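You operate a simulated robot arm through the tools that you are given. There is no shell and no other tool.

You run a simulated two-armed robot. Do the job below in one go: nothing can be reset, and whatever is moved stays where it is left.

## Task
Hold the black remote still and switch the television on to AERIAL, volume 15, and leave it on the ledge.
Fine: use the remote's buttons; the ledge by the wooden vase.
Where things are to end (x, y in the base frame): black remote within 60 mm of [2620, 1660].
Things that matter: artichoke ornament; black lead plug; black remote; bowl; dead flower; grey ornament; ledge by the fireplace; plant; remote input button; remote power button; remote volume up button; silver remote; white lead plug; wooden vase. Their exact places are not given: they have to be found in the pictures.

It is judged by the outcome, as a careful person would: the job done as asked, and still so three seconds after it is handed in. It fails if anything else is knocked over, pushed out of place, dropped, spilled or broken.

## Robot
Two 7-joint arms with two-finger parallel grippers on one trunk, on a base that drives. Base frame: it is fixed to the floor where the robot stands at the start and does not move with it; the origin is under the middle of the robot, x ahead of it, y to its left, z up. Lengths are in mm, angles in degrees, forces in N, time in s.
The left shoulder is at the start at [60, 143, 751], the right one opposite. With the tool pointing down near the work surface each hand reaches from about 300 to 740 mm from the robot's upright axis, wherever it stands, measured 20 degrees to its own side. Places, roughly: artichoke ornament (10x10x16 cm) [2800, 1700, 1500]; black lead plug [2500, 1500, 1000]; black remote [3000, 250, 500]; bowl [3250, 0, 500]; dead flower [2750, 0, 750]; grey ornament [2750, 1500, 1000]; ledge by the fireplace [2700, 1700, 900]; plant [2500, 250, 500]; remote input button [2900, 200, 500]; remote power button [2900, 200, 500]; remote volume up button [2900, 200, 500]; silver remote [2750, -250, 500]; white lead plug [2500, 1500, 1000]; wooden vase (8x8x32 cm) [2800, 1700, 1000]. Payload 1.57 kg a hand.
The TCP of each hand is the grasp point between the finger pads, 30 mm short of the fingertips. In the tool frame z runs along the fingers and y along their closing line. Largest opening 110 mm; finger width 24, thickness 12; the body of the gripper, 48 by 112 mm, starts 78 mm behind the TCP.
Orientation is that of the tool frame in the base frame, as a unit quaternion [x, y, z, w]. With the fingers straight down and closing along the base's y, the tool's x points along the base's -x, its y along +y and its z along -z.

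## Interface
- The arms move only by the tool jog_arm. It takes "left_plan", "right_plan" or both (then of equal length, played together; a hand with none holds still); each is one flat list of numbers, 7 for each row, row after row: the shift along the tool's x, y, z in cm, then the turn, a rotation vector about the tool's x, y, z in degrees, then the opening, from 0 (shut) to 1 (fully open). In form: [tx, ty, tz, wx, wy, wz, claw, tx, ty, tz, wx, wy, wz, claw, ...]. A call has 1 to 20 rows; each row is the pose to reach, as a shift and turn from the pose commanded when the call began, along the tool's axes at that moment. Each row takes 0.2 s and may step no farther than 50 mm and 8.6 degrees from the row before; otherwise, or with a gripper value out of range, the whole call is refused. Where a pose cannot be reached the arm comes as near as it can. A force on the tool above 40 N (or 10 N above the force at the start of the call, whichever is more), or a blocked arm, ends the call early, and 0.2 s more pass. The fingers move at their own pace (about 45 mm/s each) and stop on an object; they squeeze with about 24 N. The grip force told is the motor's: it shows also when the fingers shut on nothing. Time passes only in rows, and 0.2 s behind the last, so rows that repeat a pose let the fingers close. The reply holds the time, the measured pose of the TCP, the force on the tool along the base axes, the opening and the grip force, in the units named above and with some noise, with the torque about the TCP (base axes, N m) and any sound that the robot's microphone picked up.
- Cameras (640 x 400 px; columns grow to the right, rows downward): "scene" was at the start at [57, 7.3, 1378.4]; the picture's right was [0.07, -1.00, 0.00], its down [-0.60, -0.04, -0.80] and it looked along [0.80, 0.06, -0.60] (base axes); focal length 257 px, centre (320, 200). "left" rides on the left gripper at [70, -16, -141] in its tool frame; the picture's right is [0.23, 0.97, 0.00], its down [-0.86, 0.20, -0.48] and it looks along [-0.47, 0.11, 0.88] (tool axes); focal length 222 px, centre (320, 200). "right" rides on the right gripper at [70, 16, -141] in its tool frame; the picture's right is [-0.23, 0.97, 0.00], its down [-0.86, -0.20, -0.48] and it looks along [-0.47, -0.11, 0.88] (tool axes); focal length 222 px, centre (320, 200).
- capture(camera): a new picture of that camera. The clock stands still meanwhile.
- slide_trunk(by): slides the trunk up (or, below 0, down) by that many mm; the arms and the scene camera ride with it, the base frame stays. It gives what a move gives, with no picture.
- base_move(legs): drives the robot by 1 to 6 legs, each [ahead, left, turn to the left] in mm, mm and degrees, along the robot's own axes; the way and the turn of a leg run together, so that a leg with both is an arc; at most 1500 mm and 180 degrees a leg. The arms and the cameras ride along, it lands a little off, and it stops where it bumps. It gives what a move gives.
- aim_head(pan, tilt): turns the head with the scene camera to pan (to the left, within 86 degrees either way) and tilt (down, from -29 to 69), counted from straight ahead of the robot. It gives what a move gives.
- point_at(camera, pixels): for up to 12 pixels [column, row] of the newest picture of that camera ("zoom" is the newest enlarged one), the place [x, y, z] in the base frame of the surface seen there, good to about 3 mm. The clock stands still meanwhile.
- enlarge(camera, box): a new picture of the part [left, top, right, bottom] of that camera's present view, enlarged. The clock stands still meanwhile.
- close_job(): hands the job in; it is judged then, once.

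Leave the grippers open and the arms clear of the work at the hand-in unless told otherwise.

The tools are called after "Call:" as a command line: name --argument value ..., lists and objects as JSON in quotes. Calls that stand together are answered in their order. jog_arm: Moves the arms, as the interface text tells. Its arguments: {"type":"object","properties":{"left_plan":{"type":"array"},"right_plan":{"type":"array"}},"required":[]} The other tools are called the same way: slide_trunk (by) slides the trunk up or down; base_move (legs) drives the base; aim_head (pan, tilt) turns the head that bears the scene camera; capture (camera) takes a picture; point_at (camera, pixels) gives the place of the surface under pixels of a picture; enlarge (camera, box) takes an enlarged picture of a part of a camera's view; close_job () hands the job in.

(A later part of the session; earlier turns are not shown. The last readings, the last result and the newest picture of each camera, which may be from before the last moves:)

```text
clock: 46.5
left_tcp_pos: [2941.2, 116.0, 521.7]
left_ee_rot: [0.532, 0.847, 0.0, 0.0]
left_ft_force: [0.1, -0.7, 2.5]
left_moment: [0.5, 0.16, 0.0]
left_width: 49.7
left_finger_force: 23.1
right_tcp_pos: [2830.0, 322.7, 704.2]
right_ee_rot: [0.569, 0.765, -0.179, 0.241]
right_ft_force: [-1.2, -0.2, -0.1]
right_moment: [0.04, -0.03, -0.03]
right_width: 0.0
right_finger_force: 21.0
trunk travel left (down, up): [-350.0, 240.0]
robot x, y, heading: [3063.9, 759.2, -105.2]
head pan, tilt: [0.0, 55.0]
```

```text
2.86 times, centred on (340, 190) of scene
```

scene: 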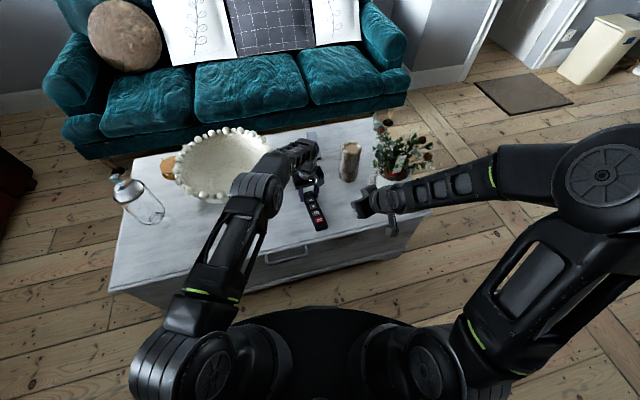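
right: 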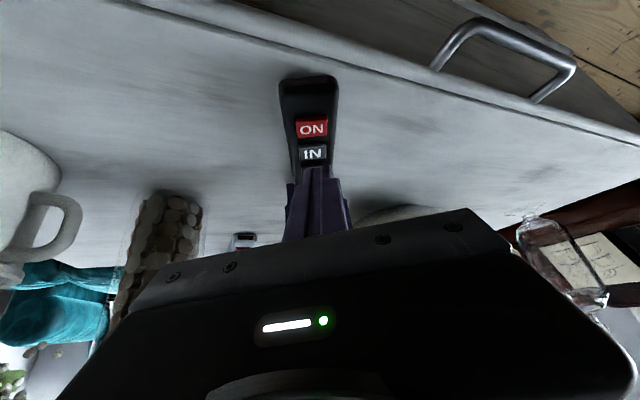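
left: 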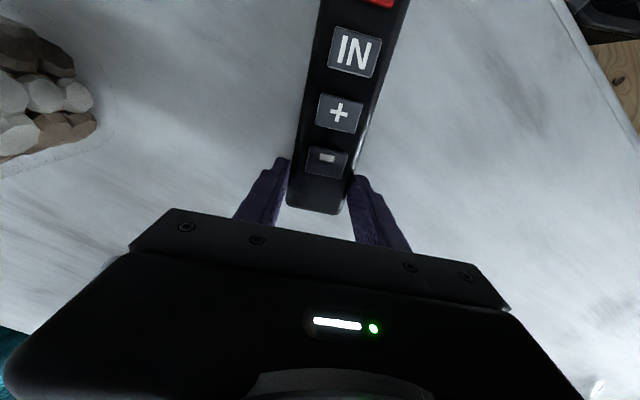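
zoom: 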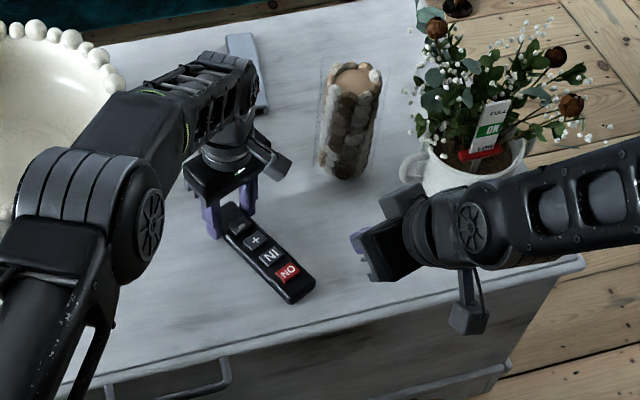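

The remote is set down at 115.7°. I'll read the exact button positions.

Call:
point_at --camera "left" --pixels '[[327, 158], [339, 113], [353, 52], [370, 2], [310, 60], [60, 100]]'

Call:
point_at --camera "zoom" --pixels '[[256, 241], [271, 257], [287, 272], [300, 285], [295, 302], [350, 75], [455, 315], [390, 200], [370, 245]]'

```text
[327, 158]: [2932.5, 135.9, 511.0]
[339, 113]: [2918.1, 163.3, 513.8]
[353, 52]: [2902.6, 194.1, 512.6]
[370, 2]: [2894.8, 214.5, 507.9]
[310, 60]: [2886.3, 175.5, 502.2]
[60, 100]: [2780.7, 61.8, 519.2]
```

```text
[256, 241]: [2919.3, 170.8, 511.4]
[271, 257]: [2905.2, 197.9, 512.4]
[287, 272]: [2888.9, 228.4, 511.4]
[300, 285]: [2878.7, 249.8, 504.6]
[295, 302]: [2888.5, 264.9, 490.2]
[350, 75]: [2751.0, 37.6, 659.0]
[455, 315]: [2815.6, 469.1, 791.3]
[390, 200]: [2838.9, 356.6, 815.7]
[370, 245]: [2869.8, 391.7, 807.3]
```

Buttons are now at: IN ≈ (2903.5,196), + ≈ (2918,165), ON ≈ (2889,228), tops at z≈512. I'll lean the right hand further, to 50°, in line with the remote and bring it to hover 35 mm above IN.

Call:
jog_arm --right_plan '[2.46, 0, 3.51, -2.03, -4.99, -2.22, 0, 4.92, 0, 7.03, -4.07, -9.98, -4.44, 0, 7.38, 0, 10.54, -6.1, -14.97, -6.66, 0, 4.77, 0.79, 12.37, -6.1, -14.97, -6.66, 0, 2.17, 1.58, 14.2, -6.1, -14.97, -6.66, 0, -0.44, 2.37, 16.02, -6.1, -14.97, -6.66, 0, -3.05, 3.16, 17.85, -6.1, -14.97, -6.66, 0]'

Call:
capture --camera "right"

Call:
enlarge --camera "scene" --box '[240, 120, 440, 260]'

```text
clock: 48.1
left_tcp_pos: [2941.3, 115.6, 521.6]
left_ee_rot: [0.532, 0.847, 0.0, 0.0]
left_ft_force: [-0.2, -2.5, 4.6]
left_moment: [0.19, -0.03, -0.1]
left_width: 49.1
left_finger_force: 24.3
right_tcp_pos: [2897.2, 210.5, 577.3]
right_ee_rot: [0.483, 0.767, -0.224, 0.358]
right_ft_force: [0.5, 0.1, 0.2]
right_moment: [-0.03, -0.01, 0.01]
right_width: 0.1
right_finger_force: 21.2
trunk travel left (down, up): [-350.0, 240.0]
robot x, y, heading: [3068.0, 760.4, -105.0]
head pan, tilt: [0.0, 55.0]
```

```text
taken
```

right: 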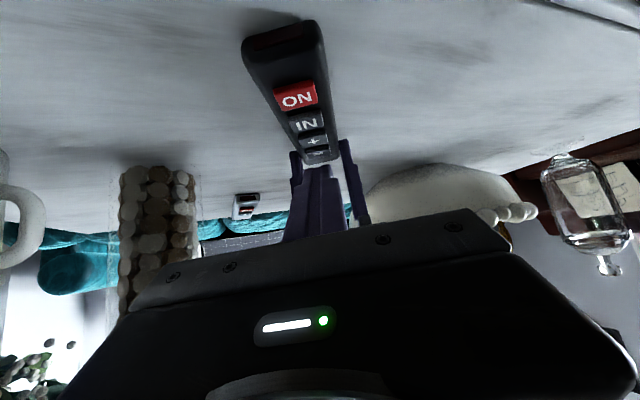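

```text
2.86 times, centred on (340, 190) of scene
```

zoom: 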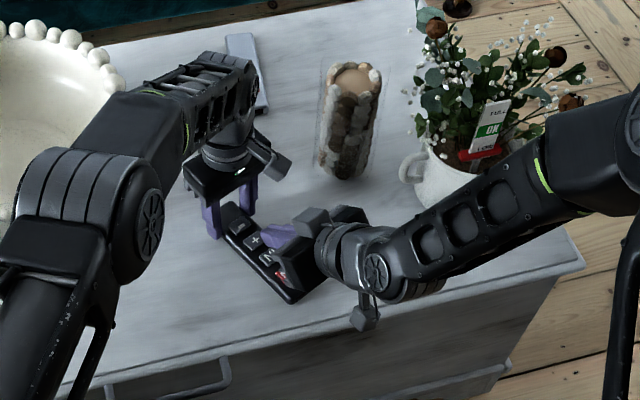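

The fingertips are over IN. I'll aim the head at the TV, then press IN once and lift off.

Call:
aim_head --pan -86 --tilt 10

Call:
jog_arm --right_plan '[2.3, 0, 1.93, 0, 0, 0, 0, 2.76, 0, 2.31, 0, 0, 0, 0, 3.14, 0, 2.64, 0, 0, 0, 0, 3.14, 0, 2.64, 0, 0, 0, 0, 2.15, 0, 1.8, 0, 0, 0, 0]'

Call:
capture --camera "scene"

```text
clock: 49.7
left_tcp_pos: [2941.4, 115.3, 522.2]
left_ee_rot: [0.532, 0.846, -0.001, 0.0]
left_ft_force: [-1.7, -2.5, 7.0]
left_moment: [-0.1, 0.04, 0.02]
left_width: 49.6
left_finger_force: 23.6
right_tcp_pos: [2897.8, 211.5, 576.2]
right_ee_rot: [0.483, 0.767, -0.226, 0.358]
right_ft_force: [0.9, -0.2, -0.4]
right_moment: [0.0, -0.03, -0.03]
right_width: 0.2
right_finger_force: 21.3
trunk travel left (down, up): [-350.0, 240.0]
robot x, y, heading: [3064.3, 757.9, -104.8]
head pan, tilt: [-85.9, 10.0]
```

```text
clock: 50.9
left_tcp_pos: [2941.7, 116.7, 521.2]
left_ee_rot: [0.532, 0.847, 0.0, 0.0]
left_ft_force: [1.0, 1.3, 8.2]
left_moment: [0.12, 0.04, -0.01]
left_width: 49.5
left_finger_force: 23.7
right_tcp_pos: [2897.4, 210.6, 548.6]
right_ee_rot: [0.481, 0.768, -0.224, 0.358]
right_ft_force: [-0.4, -0.6, 0.4]
right_moment: [-0.01, -0.01, 0.02]
right_width: 0.0
right_finger_force: 21.5
trunk travel left (down, up): [-350.0, 240.0]
robot x, y, heading: [3066.7, 761.1, -105.1]
head pan, tilt: [-85.9, 10.0]
heard: click
```

```text
taken
```

scene: 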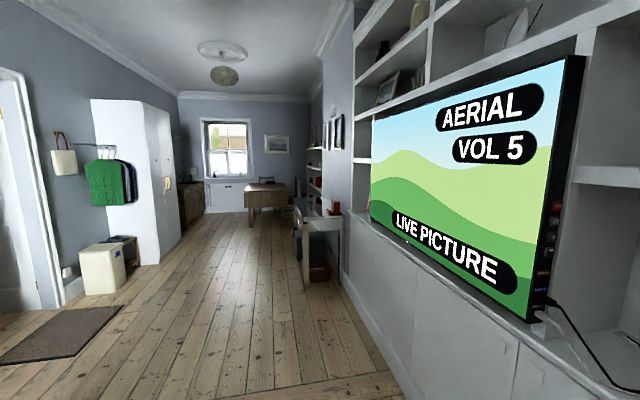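

The TV shows AERIAL, VOL 5, LIVE PICTURE. Next is "+": I'll shift the fingertips 35 mm back along the remote, raising them 10 mm, and check.

Call:
jog_arm --right_plan '[-1.9, 0, 0.71, 0, 0, 0, 0, -3.03, -0.12, 2.05, 0, 0, 0, 0]'

Call:
capture --camera "right"

Call:
capture --camera "left"

```text
clock: 51.5
left_tcp_pos: [2942.3, 116.2, 522.5]
left_ee_rot: [0.532, 0.847, 0.001, 0.0]
left_ft_force: [1.8, 2.0, 8.0]
left_moment: [0.22, 0.08, -0.03]
left_width: 49.6
left_finger_force: 24.1
right_tcp_pos: [2911.1, 178.1, 557.7]
right_ee_rot: [0.482, 0.768, -0.225, 0.358]
right_ft_force: [1.4, -0.1, 0.3]
right_moment: [0.01, -0.01, 0.02]
right_width: 0.0
right_finger_force: 21.4
trunk travel left (down, up): [-350.0, 240.0]
robot x, y, heading: [3066.2, 758.4, -104.9]
head pan, tilt: [-85.9, 10.0]
```

```text
taken
```

right: 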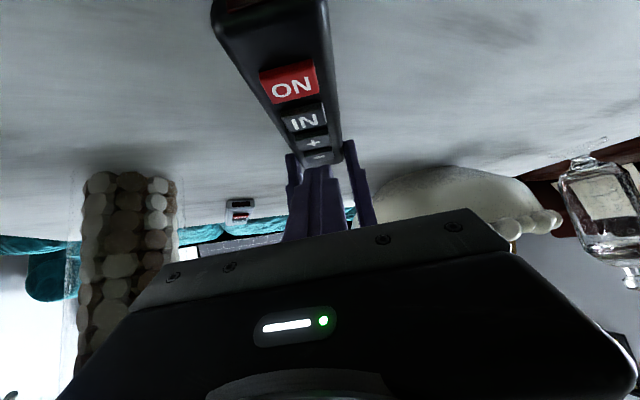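

```text
taken
```

left: 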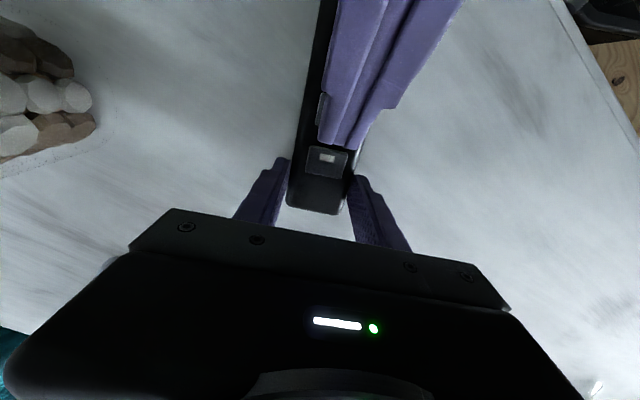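

The contact edge sits over "+". I'll press once and read the TV.

Call:
jog_arm --right_plan '[1.07, 0, 0.9, 0, 0, 0, 0, 1.61, 0, 1.35, 0, 0, 0, 0, 1.61, 0, 1.35, 0, 0, 0, 0, 0.77, 0, 0.64, 0, 0, 0, 0]'

Call:
enlarge --camera "scene" --box '[340, 50, 640, 320]'

```text
clock: 52.5
left_tcp_pos: [2942.0, 116.6, 521.7]
left_ee_rot: [0.532, 0.847, 0.0, 0.0]
left_ft_force: [2.4, 2.2, 7.2]
left_moment: [0.06, -0.04, -0.07]
left_width: 49.3
left_finger_force: 24.1
right_tcp_pos: [2910.5, 177.1, 548.2]
right_ee_rot: [0.482, 0.767, -0.225, 0.357]
right_ft_force: [0.5, 0.4, 0.6]
right_moment: [0.01, -0.02, 0.0]
right_width: 0.0
right_finger_force: 21.6
trunk travel left (down, up): [-350.0, 240.0]
robot x, y, heading: [3068.2, 759.8, -104.8]
head pan, tilt: [-85.9, 10.0]
heard: click
```

```text
1.48 times, centred on (490, 185) of scene
```

zoom: 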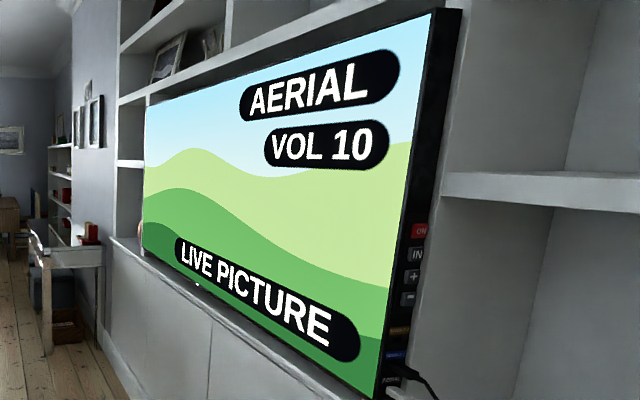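

Each press adds 5, and it's now VOL 10. One more press should give 15.

Call:
jog_arm --right_plan '[0.31, 0, 0.26, 0, 0, 0, 0, 0.84, 0, 0.71, 0, 0, 0, 0, 0.84, 0, 0.71, 0, 0, 0, 0, -0.4, 0, -0.3, 0, 0, 0, 0, -1.5, 0, -1.3, 0, 0, 0, 0]'

Call:
enlarge --camera "scene" --box '[340, 50, 640, 320]'

```text
clock: 53.7
left_tcp_pos: [2941.8, 116.4, 522.0]
left_ee_rot: [0.533, 0.846, 0.0, 0.001]
left_ft_force: [1.1, 1.7, 6.4]
left_moment: [0.04, -0.06, -0.04]
left_width: 49.3
left_finger_force: 23.6
right_tcp_pos: [2911.8, 179.1, 567.2]
right_ee_rot: [0.482, 0.767, -0.225, 0.358]
right_ft_force: [0.2, -0.1, 0.2]
right_moment: [0.01, 0.01, -0.02]
right_width: 0.0
right_finger_force: 21.4
trunk travel left (down, up): [-350.0, 240.0]
robot x, y, heading: [3065.5, 755.0, -104.9]
head pan, tilt: [-85.9, 10.0]
heard: click
```

```text
1.48 times, centred on (490, 185) of scene
```

zoom: 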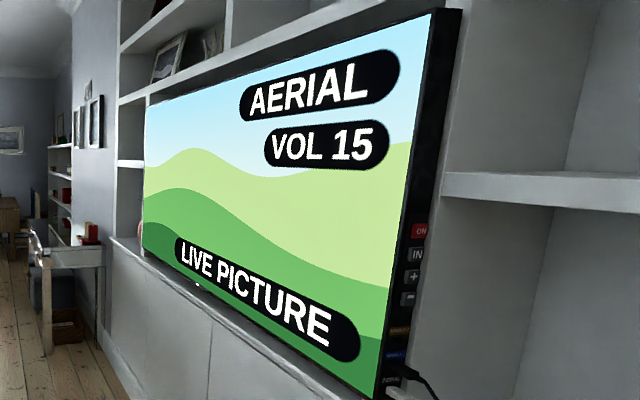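

The TV reads AERIAL, VOL 15, as asked. I'll withdraw the right hand backward along its fingers.

Call:
jog_arm --right_plan '[0, 0, -4, 0, 0, 0, 0, 0, 0, -8, 0, 0, 0, 0, 0, 0, -12, 0, 0, 0, 0, 0, 0, -16, 0, 0, 0, 0, 0, 0, -20, 0, 0, 0, 0, -3, 0, -22.5, 0, 0, 0, 0, -6, 0, -25, 0, 0, 0, 0]'

Call:
aim_head --pan 0 --tilt 55

Call:
capture --camera "scene"

```text
clock: 55.3
left_tcp_pos: [2941.0, 116.4, 521.5]
left_ee_rot: [0.532, 0.847, 0.0, 0.0]
left_ft_force: [1.0, 3.1, 7.2]
left_moment: [-0.27, -0.08, 0.0]
left_width: 49.5
left_finger_force: 24.3
right_tcp_pos: [2844.9, 317.1, 774.5]
right_ee_rot: [0.482, 0.767, -0.227, 0.357]
right_ft_force: [0.1, 0.3, -0.2]
right_moment: [0.01, -0.03, 0.02]
right_width: 0.0
right_finger_force: 21.9
trunk travel left (down, up): [-350.0, 240.0]
robot x, y, heading: [3065.4, 753.8, -105.1]
head pan, tilt: [-85.9, 10.0]
```

```text
clock: 56.9
left_tcp_pos: [2941.5, 116.3, 521.5]
left_ee_rot: [0.532, 0.847, 0.0, 0.0]
left_ft_force: [0.2, 1.2, 5.6]
left_moment: [0.1, 0.01, -0.04]
left_width: 49.2
left_finger_force: 24.1
right_tcp_pos: [2844.1, 317.7, 773.9]
right_ee_rot: [0.482, 0.767, -0.225, 0.358]
right_ft_force: [-0.1, -0.3, -0.1]
right_moment: [0.0, -0.02, 0.02]
right_width: 0.0
right_finger_force: 21.5
trunk travel left (down, up): [-350.0, 240.0]
robot x, y, heading: [3065.1, 757.7, -104.7]
head pan, tilt: [0.0, 55.0]
```

```text
taken
```

scene: 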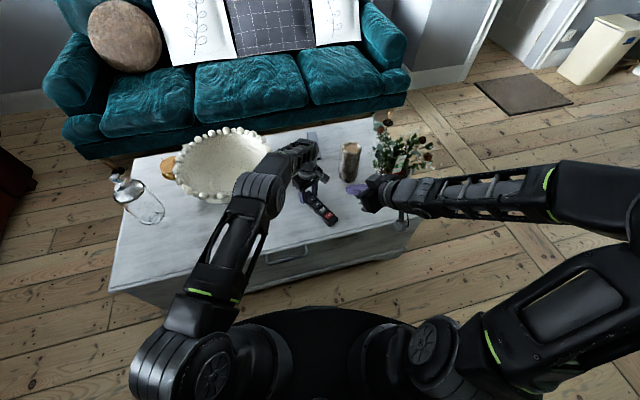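

Now I'll bring the right hand upright and up out of the way.

Call:
jog_arm --right_plan '[-1.61, 0, -1.35, 0, 7.14, 0, 0, -3.22, 0, -2.7, 0, 14.28, 0, 0, -4.83, 0, -4.05, 0, 21.42, 0, 0, -6.44, 0, -5.4, 0, 28.56, 0, 0, -8.05, 0, -6.75, 0, 35.7, 0, 0, -9.66, 0, -8.1, 0, 42.84, 0, 0, -11.27, 0, -9.45, 0, 50, 0, 0]'

Call:
capture --camera "scene"

```text
clock: 58.5
left_tcp_pos: [2940.0, 117.2, 521.9]
left_ee_rot: [0.532, 0.847, 0.0, 0.001]
left_ft_force: [-0.9, -1.1, 2.1]
left_moment: [-0.18, -0.15, -0.05]
left_width: 49.6
left_finger_force: 24.7
right_tcp_pos: [2844.9, 316.5, 920.5]
right_ee_rot: [0.532, 0.846, 0.0, -0.001]
right_ft_force: [-0.4, 0.2, 0.5]
right_moment: [0.01, 0.01, -0.03]
right_width: 0.1
right_finger_force: 20.8
right hand out of reach, approached as far as the arm can: row 1, 2, 3
trunk travel left (down, up): [-350.0, 240.0]
robot x, y, heading: [3062.5, 759.4, -104.9]
head pan, tilt: [0.0, 55.0]
```

```text
taken
```

scene: 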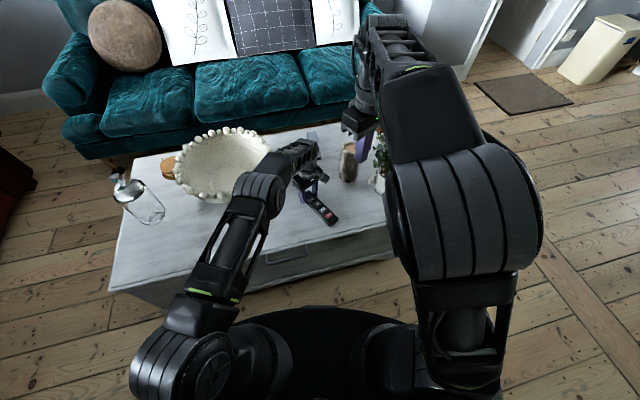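

The right arm is clear. Now I'll open the left hand and lift it straight up off the remote.

Call:
jog_arm --left_plan '[0, 0, 0, 0, 0, 0, 0.8, 0, 0, 0, 0, 0, 0, 0.8, 0, 0, 0, 0, 0, 0, 0.8, 0, 0, -4, 0, 0, 0, 0.8, 0, 0, -8, 0, 0, 0, 0.8, 0, 0, -12, 0, 0, 0, 0.8, 0, 0, -16, 0, 0, 0, 0.8, 0, 0, -20, 0, 0, 0, 0.8]'

Call:
capture --camera "left"

Call:
enlarge --camera "scene" --box '[100, 100, 400, 290]'

```text
clock: 60.3
left_tcp_pos: [2939.9, 113.9, 722.8]
left_ee_rot: [0.532, 0.847, -0.001, 0.0]
left_ft_force: [-0.1, -0.2, -0.7]
left_moment: [-0.02, 0.0, 0.0]
left_width: 88.0
left_finger_force: 0.1
right_tcp_pos: [2843.9, 316.1, 919.8]
right_ee_rot: [0.532, 0.847, 0.0, -0.001]
right_ft_force: [-0.6, 0.2, -0.2]
right_moment: [0.01, 0.01, 0.01]
right_width: 0.3
right_finger_force: 21.3
trunk travel left (down, up): [-350.0, 240.0]
robot x, y, heading: [3063.4, 758.8, -104.8]
head pan, tilt: [0.0, 55.0]
```

```text
taken
```

left: 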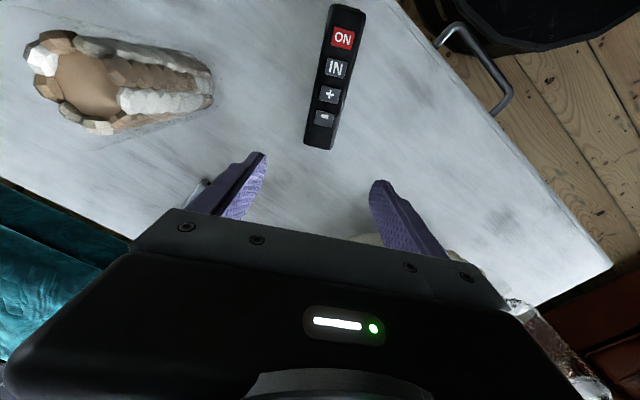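

```text
2.11 times, centred on (250, 195) of scene
```

zoom: 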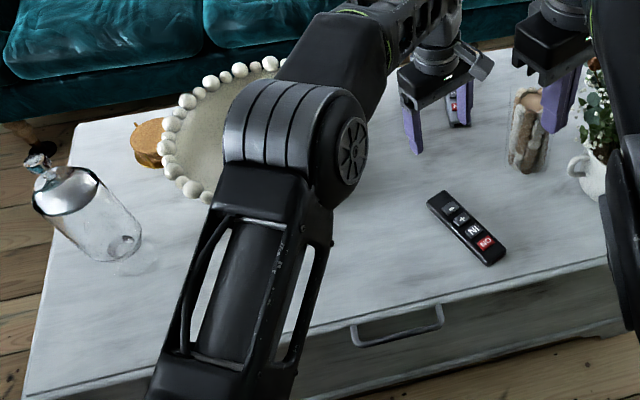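

The remote lies free on the table. Next I'll restore the bowl. I plan to grip its rim at about (3076,25), the side facing its original place, and draw it back. The left fingertips at z≈690 are above the rim (≈637). I'll move the base a little closer so that point is within reach.

Call:
base_move --legs '[[50, 82, 0]]'

Call:
capture --camera "scene"

Call:
capture --camera "left"

```text
clock: 61.4
left_tcp_pos: [3005.8, 43.9, 720.9]
left_ee_rot: [0.532, 0.847, 0.0, 0.001]
left_ft_force: [-0.2, -0.5, 0.0]
left_moment: [-0.01, 0.02, 0.0]
left_width: 88.1
left_finger_force: 0.0
right_tcp_pos: [2911.6, 245.4, 919.9]
right_ee_rot: [0.532, 0.847, 0.0, -0.001]
right_ft_force: [0.2, 0.1, -0.6]
right_moment: [0.02, -0.01, 0.04]
right_width: 0.1
right_finger_force: 20.9
trunk travel left (down, up): [-350.0, 240.0]
robot x, y, heading: [3134.7, 688.8, -105.1]
head pan, tilt: [0.0, 55.0]
```

```text
taken
```

scene: 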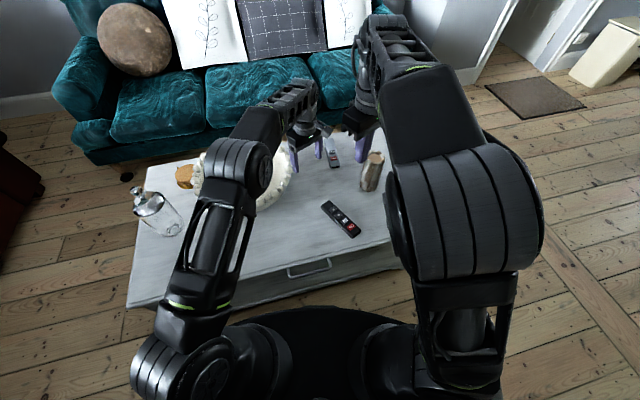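

```text
taken
```

left: 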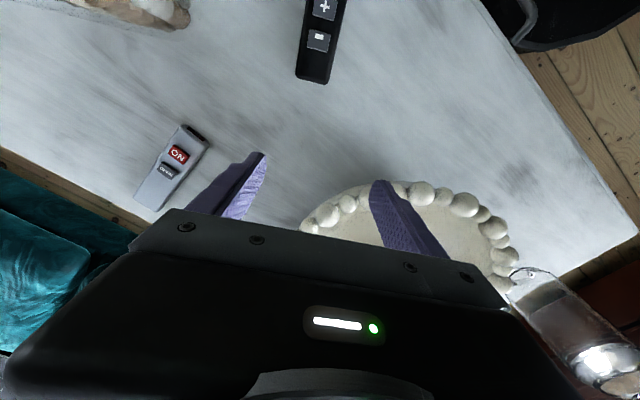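

I can see the rim beads in the left camera. I'll measure them.

Call:
point_at --camera "left" --pixels '[[310, 225], [328, 213], [347, 203], [363, 197], [400, 192], [422, 193], [443, 198], [464, 205], [495, 228], [505, 256], [420, 230], [340, 225]]'

```text
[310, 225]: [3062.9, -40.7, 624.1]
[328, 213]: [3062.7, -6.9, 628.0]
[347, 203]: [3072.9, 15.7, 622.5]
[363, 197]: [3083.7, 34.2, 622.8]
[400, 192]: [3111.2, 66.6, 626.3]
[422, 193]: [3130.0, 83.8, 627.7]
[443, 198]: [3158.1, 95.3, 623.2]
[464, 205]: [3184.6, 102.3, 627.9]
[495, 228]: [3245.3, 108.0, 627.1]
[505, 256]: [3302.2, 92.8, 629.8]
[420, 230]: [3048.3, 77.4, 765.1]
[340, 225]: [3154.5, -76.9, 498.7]
```

The rim circle's centre is about (3233,-56). I'll grip at about (3081,30): move the left hand over it at the present height, open, and turn it so it closes radially.

Call:
jog_arm --left_plan '[-0.65, 0.88, 0, 0, 0, 7.87, 1, -1.29, 1.76, 0, 0, 0, 15.74, 1, -1.94, 2.64, 0, 0, 0, 23.61, 1, -2.58, 3.53, 0, 0, 0, 31.49, 1, -3.23, 4.41, 0, 0, 0, 39.36, 1, -3.87, 5.29, 0, 0, 0, 47.23, 1, -4.52, 6.17, 0, 0, 0, 55.1, 1]'

Call:
capture --camera "left"

Call:
enlarge --camera "scene" --box '[140, 90, 400, 260]'

```text
clock: 63.0
left_tcp_pos: [3081.4, 31.3, 721.5]
left_ee_rot: [0.864, 0.503, 0.0, 0.0]
left_ft_force: [-0.5, -0.4, 0.7]
left_moment: [0.0, 0.02, -0.01]
left_width: 110.1
left_finger_force: 0.0
right_tcp_pos: [2910.7, 245.7, 919.7]
right_ee_rot: [0.532, 0.847, 0.0, 0.001]
right_ft_force: [-0.3, 0.1, 0.3]
right_moment: [-0.01, 0.02, -0.02]
right_width: 0.2
right_finger_force: 21.4
trunk travel left (down, up): [-350.0, 240.0]
robot x, y, heading: [3132.1, 688.5, -105.0]
head pan, tilt: [0.0, 55.0]
```

```text
taken
```

left: 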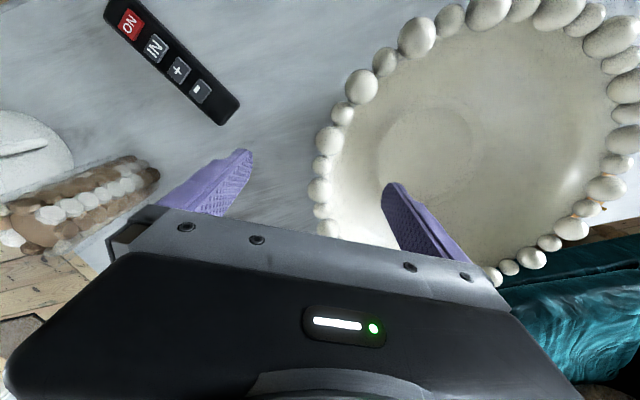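

```text
2.35 times, centred on (270, 175) of scene
```

zoom: 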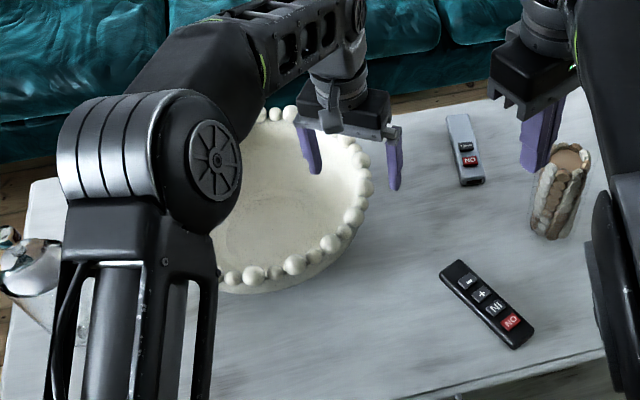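

The fingers straddle the rim. With nearly the whole rim in view, I'll get a better fit for the bowl's present centre.

Call:
point_at --camera "left" --pixels '[[361, 86], [417, 37], [490, 10], [560, 8], [610, 35], [628, 88], [625, 138], [606, 187], [572, 228], [531, 258], [328, 140], [320, 190]]'

```text
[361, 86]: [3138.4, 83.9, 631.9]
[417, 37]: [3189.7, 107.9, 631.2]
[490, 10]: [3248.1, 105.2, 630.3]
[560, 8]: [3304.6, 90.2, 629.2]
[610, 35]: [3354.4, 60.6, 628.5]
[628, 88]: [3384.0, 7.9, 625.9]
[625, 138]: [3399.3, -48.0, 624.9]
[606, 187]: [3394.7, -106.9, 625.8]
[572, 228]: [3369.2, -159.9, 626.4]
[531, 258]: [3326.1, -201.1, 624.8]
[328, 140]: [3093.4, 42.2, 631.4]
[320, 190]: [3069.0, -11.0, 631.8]
```

The current centre is (3230,-60) with rim radius about 170. To pin down the old centre I'll measure the outer wall's radius at lower heights, since I have old wall readings at (3000,-35,573) and (3101,145,588).

Call:
enlarge --camera "scene" --box '[200, 150, 300, 220]'

```text
5.71 times, centred on (250, 185) of scene
```

zoom: 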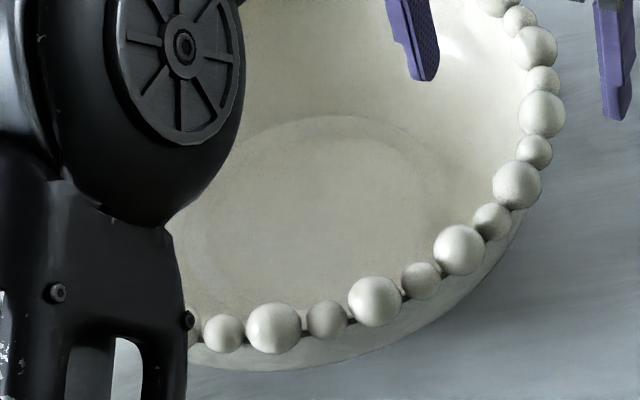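

Call:
point_at --camera "zoom" --pixels '[[300, 355], [340, 350], [400, 328], [440, 300], [480, 268], [500, 240], [470, 285], [430, 312], [541, 115], [516, 185], [459, 250], [374, 300]]'

```text
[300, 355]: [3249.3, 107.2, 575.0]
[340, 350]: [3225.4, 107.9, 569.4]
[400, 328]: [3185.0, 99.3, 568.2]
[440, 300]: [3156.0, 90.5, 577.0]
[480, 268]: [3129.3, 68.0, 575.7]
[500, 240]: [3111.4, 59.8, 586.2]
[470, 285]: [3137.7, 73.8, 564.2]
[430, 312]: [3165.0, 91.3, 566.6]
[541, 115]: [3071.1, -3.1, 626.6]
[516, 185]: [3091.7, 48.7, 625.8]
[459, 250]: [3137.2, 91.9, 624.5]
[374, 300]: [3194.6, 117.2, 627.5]
```

Best estimate: the old centre was about (3163,-16) and the present one is (3232,-56), so the bowl has to go back by about (-69,+40). I'll lower the fingers over the rim to TCP z≈628 and close gently on the beads.

Call:
jog_arm --left_plan '[0, 0, 3.1, 0, 0, 0, 1, 0, 0, 6.2, 0, 0, 0, 1, 0, 0, 9.3, 0, 0, 0, 1, 0, 0, 9.3, 0, 0, 0, 0.6, 0, 0, 9.3, 0, 0, 0, 0.3, 0, 0, 9.3, 0, 0, 0, 0.1, 0, 0, 9.3, 0, 0, 0, 0.1, 0, 0, 9.3, 0, 0, 0, 0.1, 0, 0, 9.3, 0, 0, 0, 0.1]'

Call:
capture --camera "left"

```text
clock: 65.0
left_tcp_pos: [3082.4, 27.7, 631.2]
left_ee_rot: [0.863, 0.504, 0.001, 0.0]
left_ft_force: [4.7, -2.2, 3.1]
left_moment: [-0.12, -0.41, 0.25]
left_width: 19.1
left_finger_force: 14.0
right_tcp_pos: [2911.4, 246.3, 920.2]
right_ee_rot: [0.532, 0.847, 0.0, 0.0]
right_ft_force: [0.3, -0.2, -0.4]
right_moment: [0.03, -0.02, 0.0]
right_width: 0.1
right_finger_force: 21.4
trunk travel left (down, up): [-350.0, 240.0]
robot x, y, heading: [3131.5, 685.8, -104.9]
head pan, tilt: [0.0, 55.0]
```

```text
taken
```

left: 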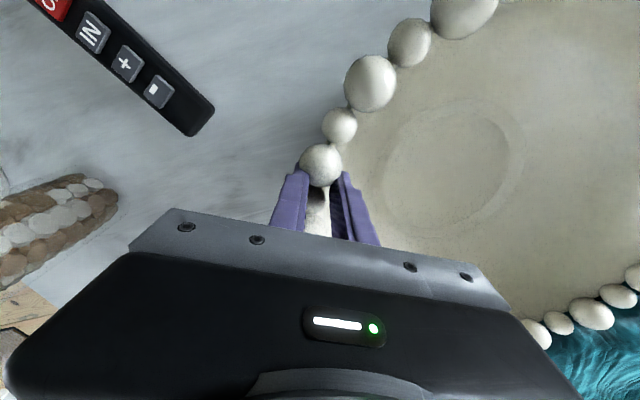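

The rim is gripped, width 19 mm. I'll draw the bowl slowly 80 mm back in small steps.

Call:
jog_arm --left_plan '[0, 0, 0, 0, 0, 0, 0.1, 0, -0.5, 0, 0, 0, 0, 0.1, 0, -1, 0, 0, 0, 0, 0.1, 0, -1.5, 0, 0, 0, 0, 0.1, 0, -2, 0, 0, 0, 0, 0.1]'

Call:
capture --camera "left"

```text
clock: 66.2
left_tcp_pos: [3065.5, 39.0, 629.8]
left_ee_rot: [0.863, 0.505, 0.0, 0.001]
left_ft_force: [11.5, -4.7, 8.4]
left_moment: [-0.79, -0.6, 0.46]
left_width: 17.8
left_finger_force: 24.0
right_tcp_pos: [2911.6, 246.2, 920.7]
right_ee_rot: [0.532, 0.847, 0.0, -0.001]
right_ft_force: [-0.3, -1.0, 0.4]
right_moment: [0.01, 0.01, -0.02]
right_width: 0.0
right_finger_force: 21.5
trunk travel left (down, up): [-350.0, 240.0]
robot x, y, heading: [3135.0, 687.2, -104.9]
head pan, tilt: [0.0, 55.0]
```

```text
taken
```

left: 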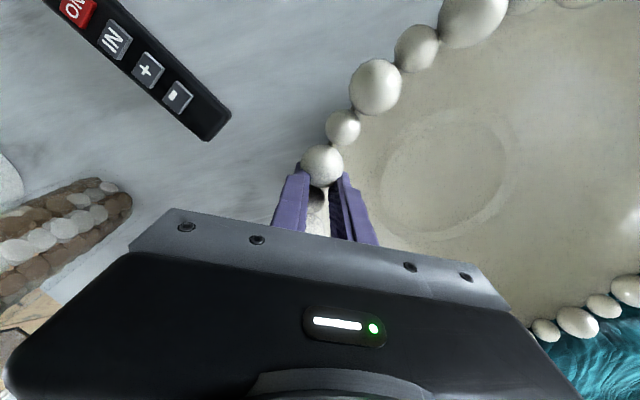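

The bowl follows the hand, with about 12 N of drag. I'll continue the remaining 60 mm.

Call:
jog_arm --left_plan '[0, -0.5, 0, 0, 0, 0, 0.1, 0, -1, 0, 0, 0, 0, 0.1, 0, -1.5, 0, 0, 0, 0, 0.1, 0, -2, 0, 0, 0, 0, 0.1, 0, -2.5, 0, 0, 0, 0, 0.1, 0, -3, 0, 0, 0, 0, 0.1, 0, -3.5, 0, 0, 0, 0, 0.1, 0, -4, 0, 0, 0, 0, 0.1, 0, -4.5, 0, 0, 0, 0, 0.1, 0, -5, 0, 0, 0, 0, 0.1, 0, -5.5, 0, 0, 0, 0, 0.1, 0, -6, 0, 0, 0, 0, 0.1]'

Call:
capture --camera "left"

Call:
capture --camera "scene"

```text
clock: 68.8
left_tcp_pos: [3012.6, 68.5, 628.0]
left_ee_rot: [0.863, 0.505, 0.0, 0.0]
left_ft_force: [8.9, -4.7, 11.0]
left_moment: [-0.83, -0.49, 0.4]
left_width: 17.3
left_finger_force: 24.3
right_tcp_pos: [2912.3, 245.8, 919.7]
right_ee_rot: [0.532, 0.847, -0.001, 0.001]
right_ft_force: [0.3, 0.0, 0.6]
right_moment: [0.0, -0.01, 0.0]
right_width: 0.0
right_finger_force: 21.1
trunk travel left (down, up): [-350.0, 240.0]
robot x, y, heading: [3134.7, 688.3, -104.8]
head pan, tilt: [0.0, 55.0]
```

```text
taken
```

left: 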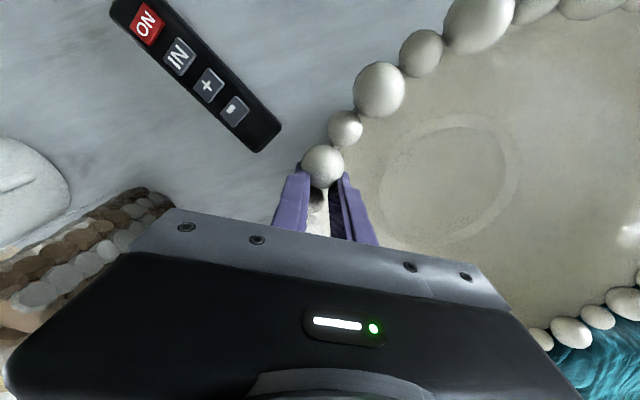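

```text
taken
```

scene: 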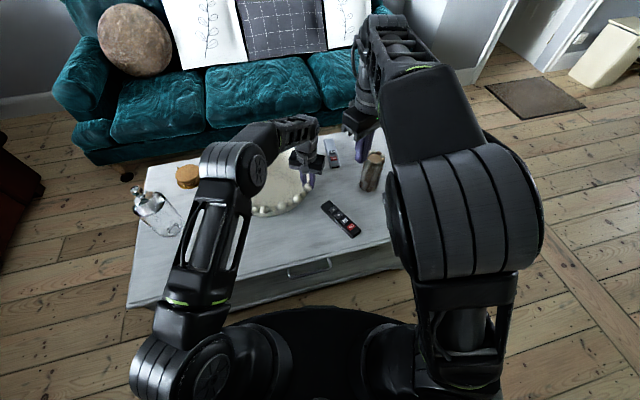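

The bowl is back near its old place. I'll open the fingers and rise straight up.

Call:
jog_arm --left_plan '[0, 0, 0, 0, 0, 0, 0.7, 0, 0, 0, 0, 0, 0, 0.7, 0, 0, 0, 0, 0, 0, 0.7, 0, 0, 0, 0, 0, 0, 0.7, 0, 0, -3, 0, 0, 0, 0.7, 0, 0, -6, 0, 0, 0, 0.7, 0, 0, -10, 0, 0, 0, 0.7]'

Call:
capture --camera "left"

```text
clock: 70.4
left_tcp_pos: [3010.9, 69.5, 730.2]
left_ee_rot: [0.864, 0.504, 0.001, 0.0]
left_ft_force: [-0.4, -0.1, -1.2]
left_moment: [0.02, 0.03, -0.01]
left_width: 77.1
left_finger_force: 0.0
right_tcp_pos: [2911.5, 247.1, 919.6]
right_ee_rot: [0.532, 0.847, 0.0, -0.001]
right_ft_force: [-0.2, 0.1, -1.0]
right_moment: [0.0, -0.02, 0.0]
right_width: 0.0
right_finger_force: 21.4
trunk travel left (down, up): [-350.0, 240.0]
robot x, y, heading: [3130.6, 687.8, -105.0]
head pan, tilt: [0.0, 55.0]
```

```text
taken
```

left: 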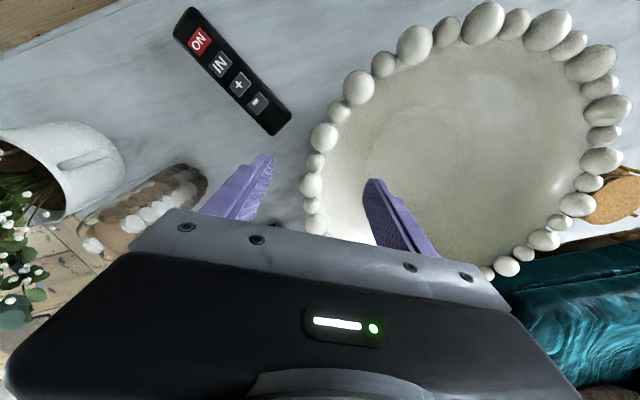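

The bowl is released and the bead tops clear. To check the bowl against my earlier picture, I'll return to the pose where I first photographed it, (2909,790, -91.7°). That's also a good spot for picking up the remote. I'll turn first, then drive.

Call:
base_move --legs '[[0, 0, 13.3], [-95, -225, 0]]'

Call:
enlarge --camera "scene" --box '[200, 110, 440, 250]'

```text
clock: 73.0
left_tcp_pos: [2935.9, 159.1, 728.7]
left_ee_rot: [0.798, 0.603, 0.0, 0.0]
left_ft_force: [0.0, 0.7, 0.3]
left_moment: [-0.01, -0.02, -0.01]
left_width: 77.0
left_finger_force: 0.0
right_tcp_pos: [2796.3, 307.3, 920.4]
right_ee_rot: [0.429, 0.903, 0.0, 0.0]
right_ft_force: [0.2, -0.1, 0.6]
right_moment: [0.03, -0.02, 0.0]
right_width: 0.3
right_finger_force: 21.6
trunk travel left (down, up): [-350.0, 240.0]
robot x, y, heading: [2906.3, 786.5, -91.5]
head pan, tilt: [0.0, 55.0]
```

```text
2.67 times, centred on (320, 180) of scene
```

zoom: 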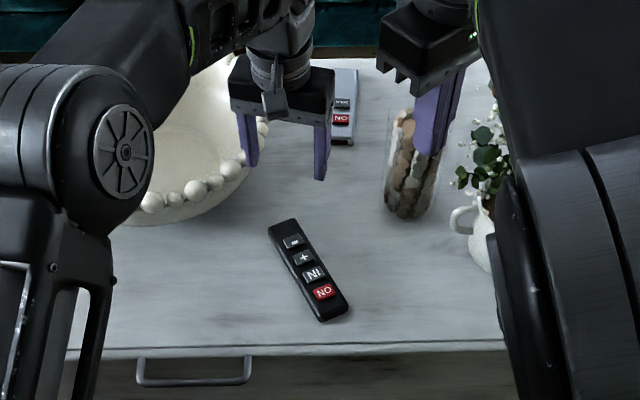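

The arms block part of this view. I'll move the left hand over the remote's centre at about (2911,180), aligned to 115.7°, which should also uncover the bowl's edge.

Call:
jog_arm --left_plan '[0.22, -0.5, 0, 0, 0, -6.93, 0.8, 0.45, -1, 0, 0, 0, -13.87, 0.8, 0.67, -1.49, 0, 0, 0, -20.8, 0.8, 0.89, -1.99, 0, 0, 0, -27.73, 0.8, 1.12, -2.48, 0, 0, 0, -34.67, 0.8, 1.34, -2.98, 0, 0, 0, -41.6, 0.8, 1.34, -2.98, 4, 0, 0, -41.6, 0.8, 1.34, -2.98, 8, 0, 0, -41.6, 0.8, 1.34, -2.98, 11, 0, 0, -41.6, 0.8]'

Call:
capture --camera "left"

Call:
enlarge --camera "scene" --box '[200, 110, 440, 250]'

```text
clock: 75.0
left_tcp_pos: [2909.5, 179.4, 617.9]
left_ee_rot: [0.531, 0.847, 0.0, 0.0]
left_ft_force: [-0.5, 0.9, -0.1]
left_moment: [0.02, -0.01, 0.01]
left_width: 88.0
left_finger_force: 0.0
right_tcp_pos: [2795.9, 306.4, 920.2]
right_ee_rot: [0.429, 0.904, 0.001, -0.001]
right_ft_force: [0.4, 0.5, -0.6]
right_moment: [0.0, -0.02, 0.0]
right_width: 0.0
right_finger_force: 21.2
trunk travel left (down, up): [-350.0, 240.0]
robot x, y, heading: [2906.9, 786.1, -91.3]
head pan, tilt: [0.0, 55.0]
```

```text
taken
```

left: 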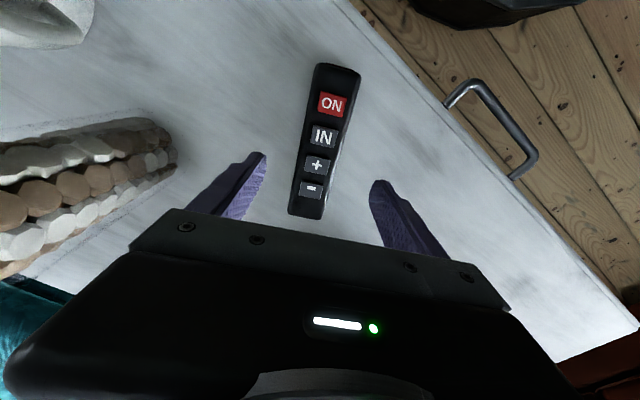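

```text
2.67 times, centred on (320, 180) of scene
```

zoom: 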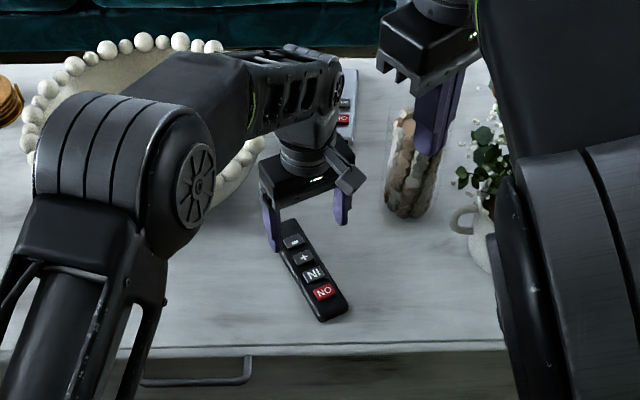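

I'll test the same image points that showed bare table before, scene (295,155) and (290,170) = zoom (253,133) and (240,173), and measure the rim beads now.

Call:
point_at --camera "zoom" --pixels '[[253, 133], [240, 173], [257, 145], [262, 135], [268, 128], [228, 170], [75, 65], [143, 42], [180, 41], [32, 115], [28, 140], [212, 47]]'

```text
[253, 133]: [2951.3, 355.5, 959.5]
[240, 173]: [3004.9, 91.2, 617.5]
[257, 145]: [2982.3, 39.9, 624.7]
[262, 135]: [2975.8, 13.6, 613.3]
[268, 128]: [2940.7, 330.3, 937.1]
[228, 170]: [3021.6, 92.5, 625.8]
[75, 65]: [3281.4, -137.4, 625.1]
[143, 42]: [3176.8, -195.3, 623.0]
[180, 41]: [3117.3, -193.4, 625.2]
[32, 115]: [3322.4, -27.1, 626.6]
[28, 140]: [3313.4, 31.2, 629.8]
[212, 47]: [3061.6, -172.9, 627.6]
```

By this view the bowl's centre is about (3150,-23), so it may be 10–18 mm past its old place. To compare properly, I'll put the left hand back in the exact pose of the earlier left-camera picture, (2934,133,600) at 109°, and query the same four pixels.

Call:
jog_arm --left_plan '[-2.6, 0.1, 0.9, 0, 0, 3.3, 0.8, -5.22, 0.19, 1.83, 0, 0, 6.6, 0.8, -5.22, 0.19, 1.83, 0, 0, 6.6, 0.8]'

Call:
capture --camera "left"

Call:
point_at --camera "left" --pixels '[[495, 275], [520, 285], [480, 260], [545, 300], [460, 250], [510, 275], [500, 265], [160, 130]]'

```text
clock: 75.8
left_tcp_pos: [2934.2, 132.3, 598.1]
left_ee_rot: [0.58, 0.815, 0.0, 0.0]
left_ft_force: [0.0, -0.3, 0.5]
left_moment: [-0.01, -0.01, -0.02]
left_width: 88.0
left_finger_force: 0.0
right_tcp_pos: [2797.1, 305.4, 919.7]
right_ee_rot: [0.428, 0.904, 0.001, 0.0]
right_ft_force: [0.1, 0.5, 0.7]
right_moment: [-0.03, -0.03, 0.04]
right_width: 0.0
right_finger_force: 21.8
trunk travel left (down, up): [-350.0, 240.0]
robot x, y, heading: [2907.4, 790.6, -91.2]
head pan, tilt: [0.0, 55.0]
```

```text
taken
```

left: 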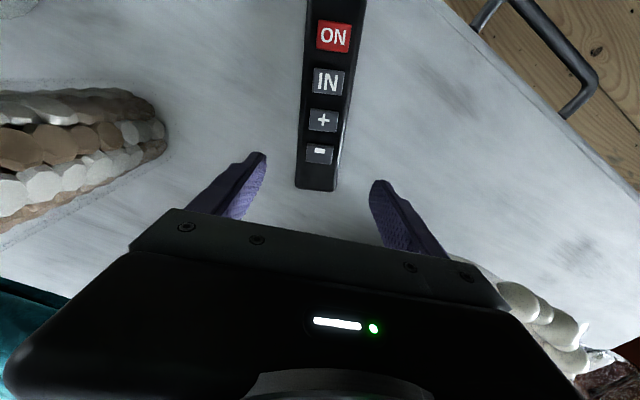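

```text
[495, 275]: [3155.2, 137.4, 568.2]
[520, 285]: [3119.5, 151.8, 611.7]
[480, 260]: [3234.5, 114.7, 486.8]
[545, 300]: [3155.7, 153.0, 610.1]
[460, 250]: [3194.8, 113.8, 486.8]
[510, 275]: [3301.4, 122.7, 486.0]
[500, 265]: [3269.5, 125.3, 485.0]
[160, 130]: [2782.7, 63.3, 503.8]
```

From the same viewpoint the bowl now sits slightly farther away than before. A fit over all the old readings gives an old centre of about (3161,-13) against (3150,-23) now, so it needs about +11,+10 mm. I'll nudge it from inside with closed fingers. First I'll lift the left hand and close it.

Call:
jog_arm --left_plan '[0, 0, -4, 0, 0, 0, 0.5, 0, 0, -8, 0, 0, 0, 0.2, 0, 0, -12, 0, 0, 0, 0, 0, 0, -14, 0, 0, 0, 0, 0, 0, -14, 0, 0, 0, 0, 0, 0, -14, 0, 0, 0, 0]'

```text
clock: 77.2
left_tcp_pos: [2936.9, 132.3, 739.4]
left_ee_rot: [0.58, 0.815, 0.0, 0.001]
left_ft_force: [-0.4, -0.1, -0.1]
left_moment: [0.0, 0.01, -0.01]
left_width: 0.1
left_finger_force: 17.4
right_tcp_pos: [2798.7, 307.2, 919.5]
right_ee_rot: [0.429, 0.904, 0.0, 0.0]
right_ft_force: [0.2, -0.2, -0.6]
right_moment: [-0.02, -0.02, 0.03]
right_width: 0.0
right_finger_force: 21.3
trunk travel left (down, up): [-350.0, 240.0]
robot x, y, heading: [2908.9, 786.4, -91.3]
head pan, tilt: [0.0, 55.0]
```

The left hand is up at z≈739, with its tips well above the rim. I'll drive left 200 and ahead 70 so the bowl's inside is in reach.

Call:
base_move --legs '[[70, 200, 0]]'

Call:
capture --camera "left"

Call:
capture --camera "scene"

```text
clock: 78.9
left_tcp_pos: [3134.1, 57.8, 740.1]
left_ee_rot: [0.58, 0.815, 0.001, 0.0]
left_ft_force: [-0.7, -0.3, -0.1]
left_moment: [-0.01, -0.01, 0.0]
left_width: 0.0
left_finger_force: 20.4
right_tcp_pos: [2995.7, 232.5, 919.5]
right_ee_rot: [0.428, 0.904, 0.0, 0.0]
right_ft_force: [-0.5, 0.5, 0.8]
right_moment: [-0.03, 0.0, -0.02]
right_width: 0.1
right_finger_force: 21.7
trunk travel left (down, up): [-350.0, 240.0]
robot x, y, heading: [3109.2, 712.3, -91.1]
head pan, tilt: [0.0, 55.0]
```

```text
taken
```

left: 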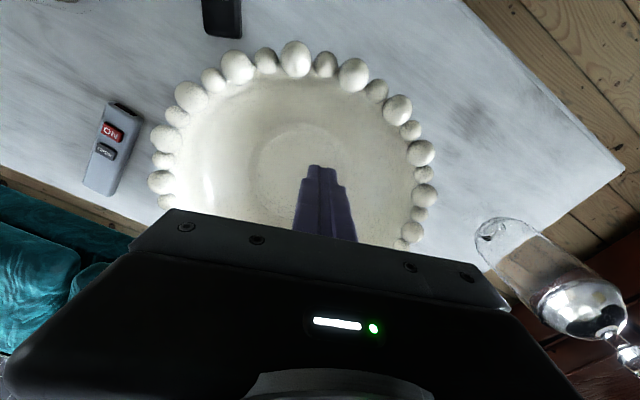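

```text
taken
```

scene: 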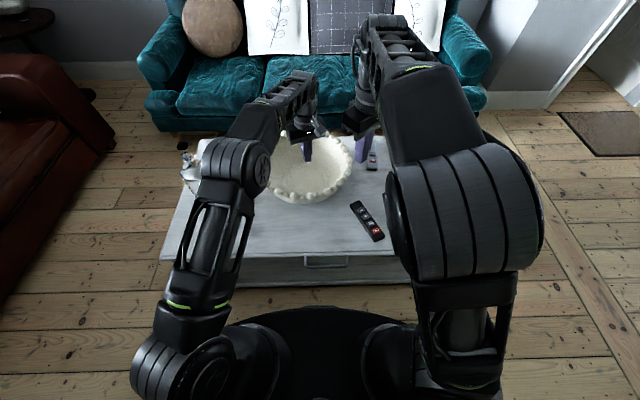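

The left camera now sees nearly the whole rim. I'll fit it again, and also check the inner surface.

Call:
point_at --camera "left" --pixels '[[296, 58], [237, 66], [191, 97], [169, 138], [160, 181], [354, 74], [397, 109], [421, 152], [425, 193], [411, 232], [390, 190], [370, 170]]'

```text
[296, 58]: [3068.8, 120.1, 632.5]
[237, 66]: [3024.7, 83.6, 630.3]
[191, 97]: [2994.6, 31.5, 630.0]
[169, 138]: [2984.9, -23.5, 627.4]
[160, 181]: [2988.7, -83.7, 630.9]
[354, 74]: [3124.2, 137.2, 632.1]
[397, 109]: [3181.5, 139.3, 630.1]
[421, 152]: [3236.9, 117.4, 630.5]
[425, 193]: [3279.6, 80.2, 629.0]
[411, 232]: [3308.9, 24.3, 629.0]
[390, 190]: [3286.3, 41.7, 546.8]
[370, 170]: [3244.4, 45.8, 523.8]
```

The bowl centre is about (3151,-28), and the inner wall is steep near radius 155. The nudge needed is about (+11,+13). I'll bring the closed fingers inside at (3232,67) and lower the tips to z≈585.

Call:
jog_arm --left_plan '[-0.78, 3.18, 0, 0, 0, 0, 0, -1.55, 6.37, 0, 0, 0, 0, 0, -2.33, 9.55, 0, 0, 0, 0, 0, -2.33, 9.55, 4.2, 0, 0, 0, 0, -2.33, 9.55, 8.4, 0, 0, 0, 0, -2.33, 9.55, 12.5, 0, 0, 0, 0]'

Call:
capture --camera "left"

```text
clock: 80.3
left_tcp_pos: [3232.0, 68.2, 612.3]
left_ee_rot: [0.579, 0.815, 0.0, -0.001]
left_ft_force: [0.8, 0.6, -0.5]
left_moment: [-0.01, -0.02, -0.02]
left_width: 0.1
left_finger_force: 21.4
right_tcp_pos: [2995.5, 232.0, 921.0]
right_ee_rot: [0.428, 0.904, 0.0, 0.0]
right_ft_force: [-0.8, -0.6, 0.5]
right_moment: [0.0, -0.02, 0.01]
right_width: 0.1
right_finger_force: 21.2
trunk travel left (down, up): [-350.0, 240.0]
robot x, y, heading: [3105.2, 714.8, -91.3]
head pan, tilt: [0.0, 55.0]
```

```text
taken
```

left: 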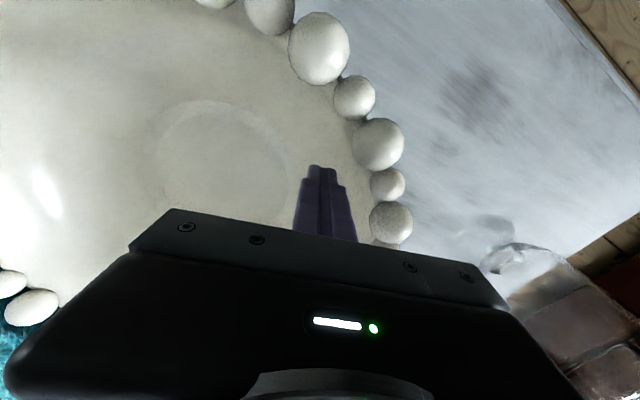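

The fingers are inside without touching. I'll push outward 14 mm first and watch for contact.

Call:
jog_arm --left_plan '[0.3, 0.52, 0, 0, 0, 0, 0, 0.61, 1.04, 0, 0, 0, 0, 0, 0.71, 1.21, 0, 0, 0, 0, 0]'

```text
clock: 81.1
left_tcp_pos: [3239.2, 77.5, 612.6]
left_ee_rot: [0.58, 0.815, -0.001, 0.0]
left_ft_force: [-5.0, -6.5, 0.1]
left_moment: [-0.19, 0.13, 0.06]
left_width: 0.0
left_finger_force: 21.6
right_tcp_pos: [2994.8, 233.3, 919.3]
right_ee_rot: [0.428, 0.904, 0.0, 0.0]
right_ft_force: [0.7, -0.6, 0.1]
right_moment: [0.03, -0.01, -0.01]
right_width: 0.2
right_finger_force: 21.6
trunk travel left (down, up): [-350.0, 240.0]
robot x, y, heading: [3103.0, 715.3, -91.5]
head pan, tilt: [0.0, 55.0]
```

Contact, with 8 N against the wall. I'll push on 17 mm in small steps and check.

Call:
jog_arm --left_plan '[0.17, 0.29, 0, 0, 0, 0, 0, 0.34, 0.59, 0, 0, 0, 0, 0, 0.52, 0.88, 0, 0, 0, 0, 0, 0.69, 1.17, 0, 0, 0, 0, 0, 0.86, 1.47, 0, 0, 0, 0, 0, 0.86, 1.47, 0, 0, 0, 0, 0]'

```text
clock: 82.5
left_tcp_pos: [3252.5, 91.0, 615.4]
left_ee_rot: [0.579, 0.815, 0.0, 0.002]
left_ft_force: [-6.4, -6.7, 4.9]
left_moment: [-0.14, 0.14, 0.05]
left_width: 0.0
left_finger_force: 21.1
right_tcp_pos: [2994.6, 232.7, 919.2]
right_ee_rot: [0.429, 0.903, -0.001, 0.0]
right_ft_force: [0.0, -0.2, -0.2]
right_moment: [-0.06, -0.02, 0.0]
right_width: 0.0
right_finger_force: 20.9
trunk travel left (down, up): [-350.0, 240.0]
robot x, y, heading: [3109.3, 713.9, -91.4]
head pan, tilt: [0.0, 55.0]
```

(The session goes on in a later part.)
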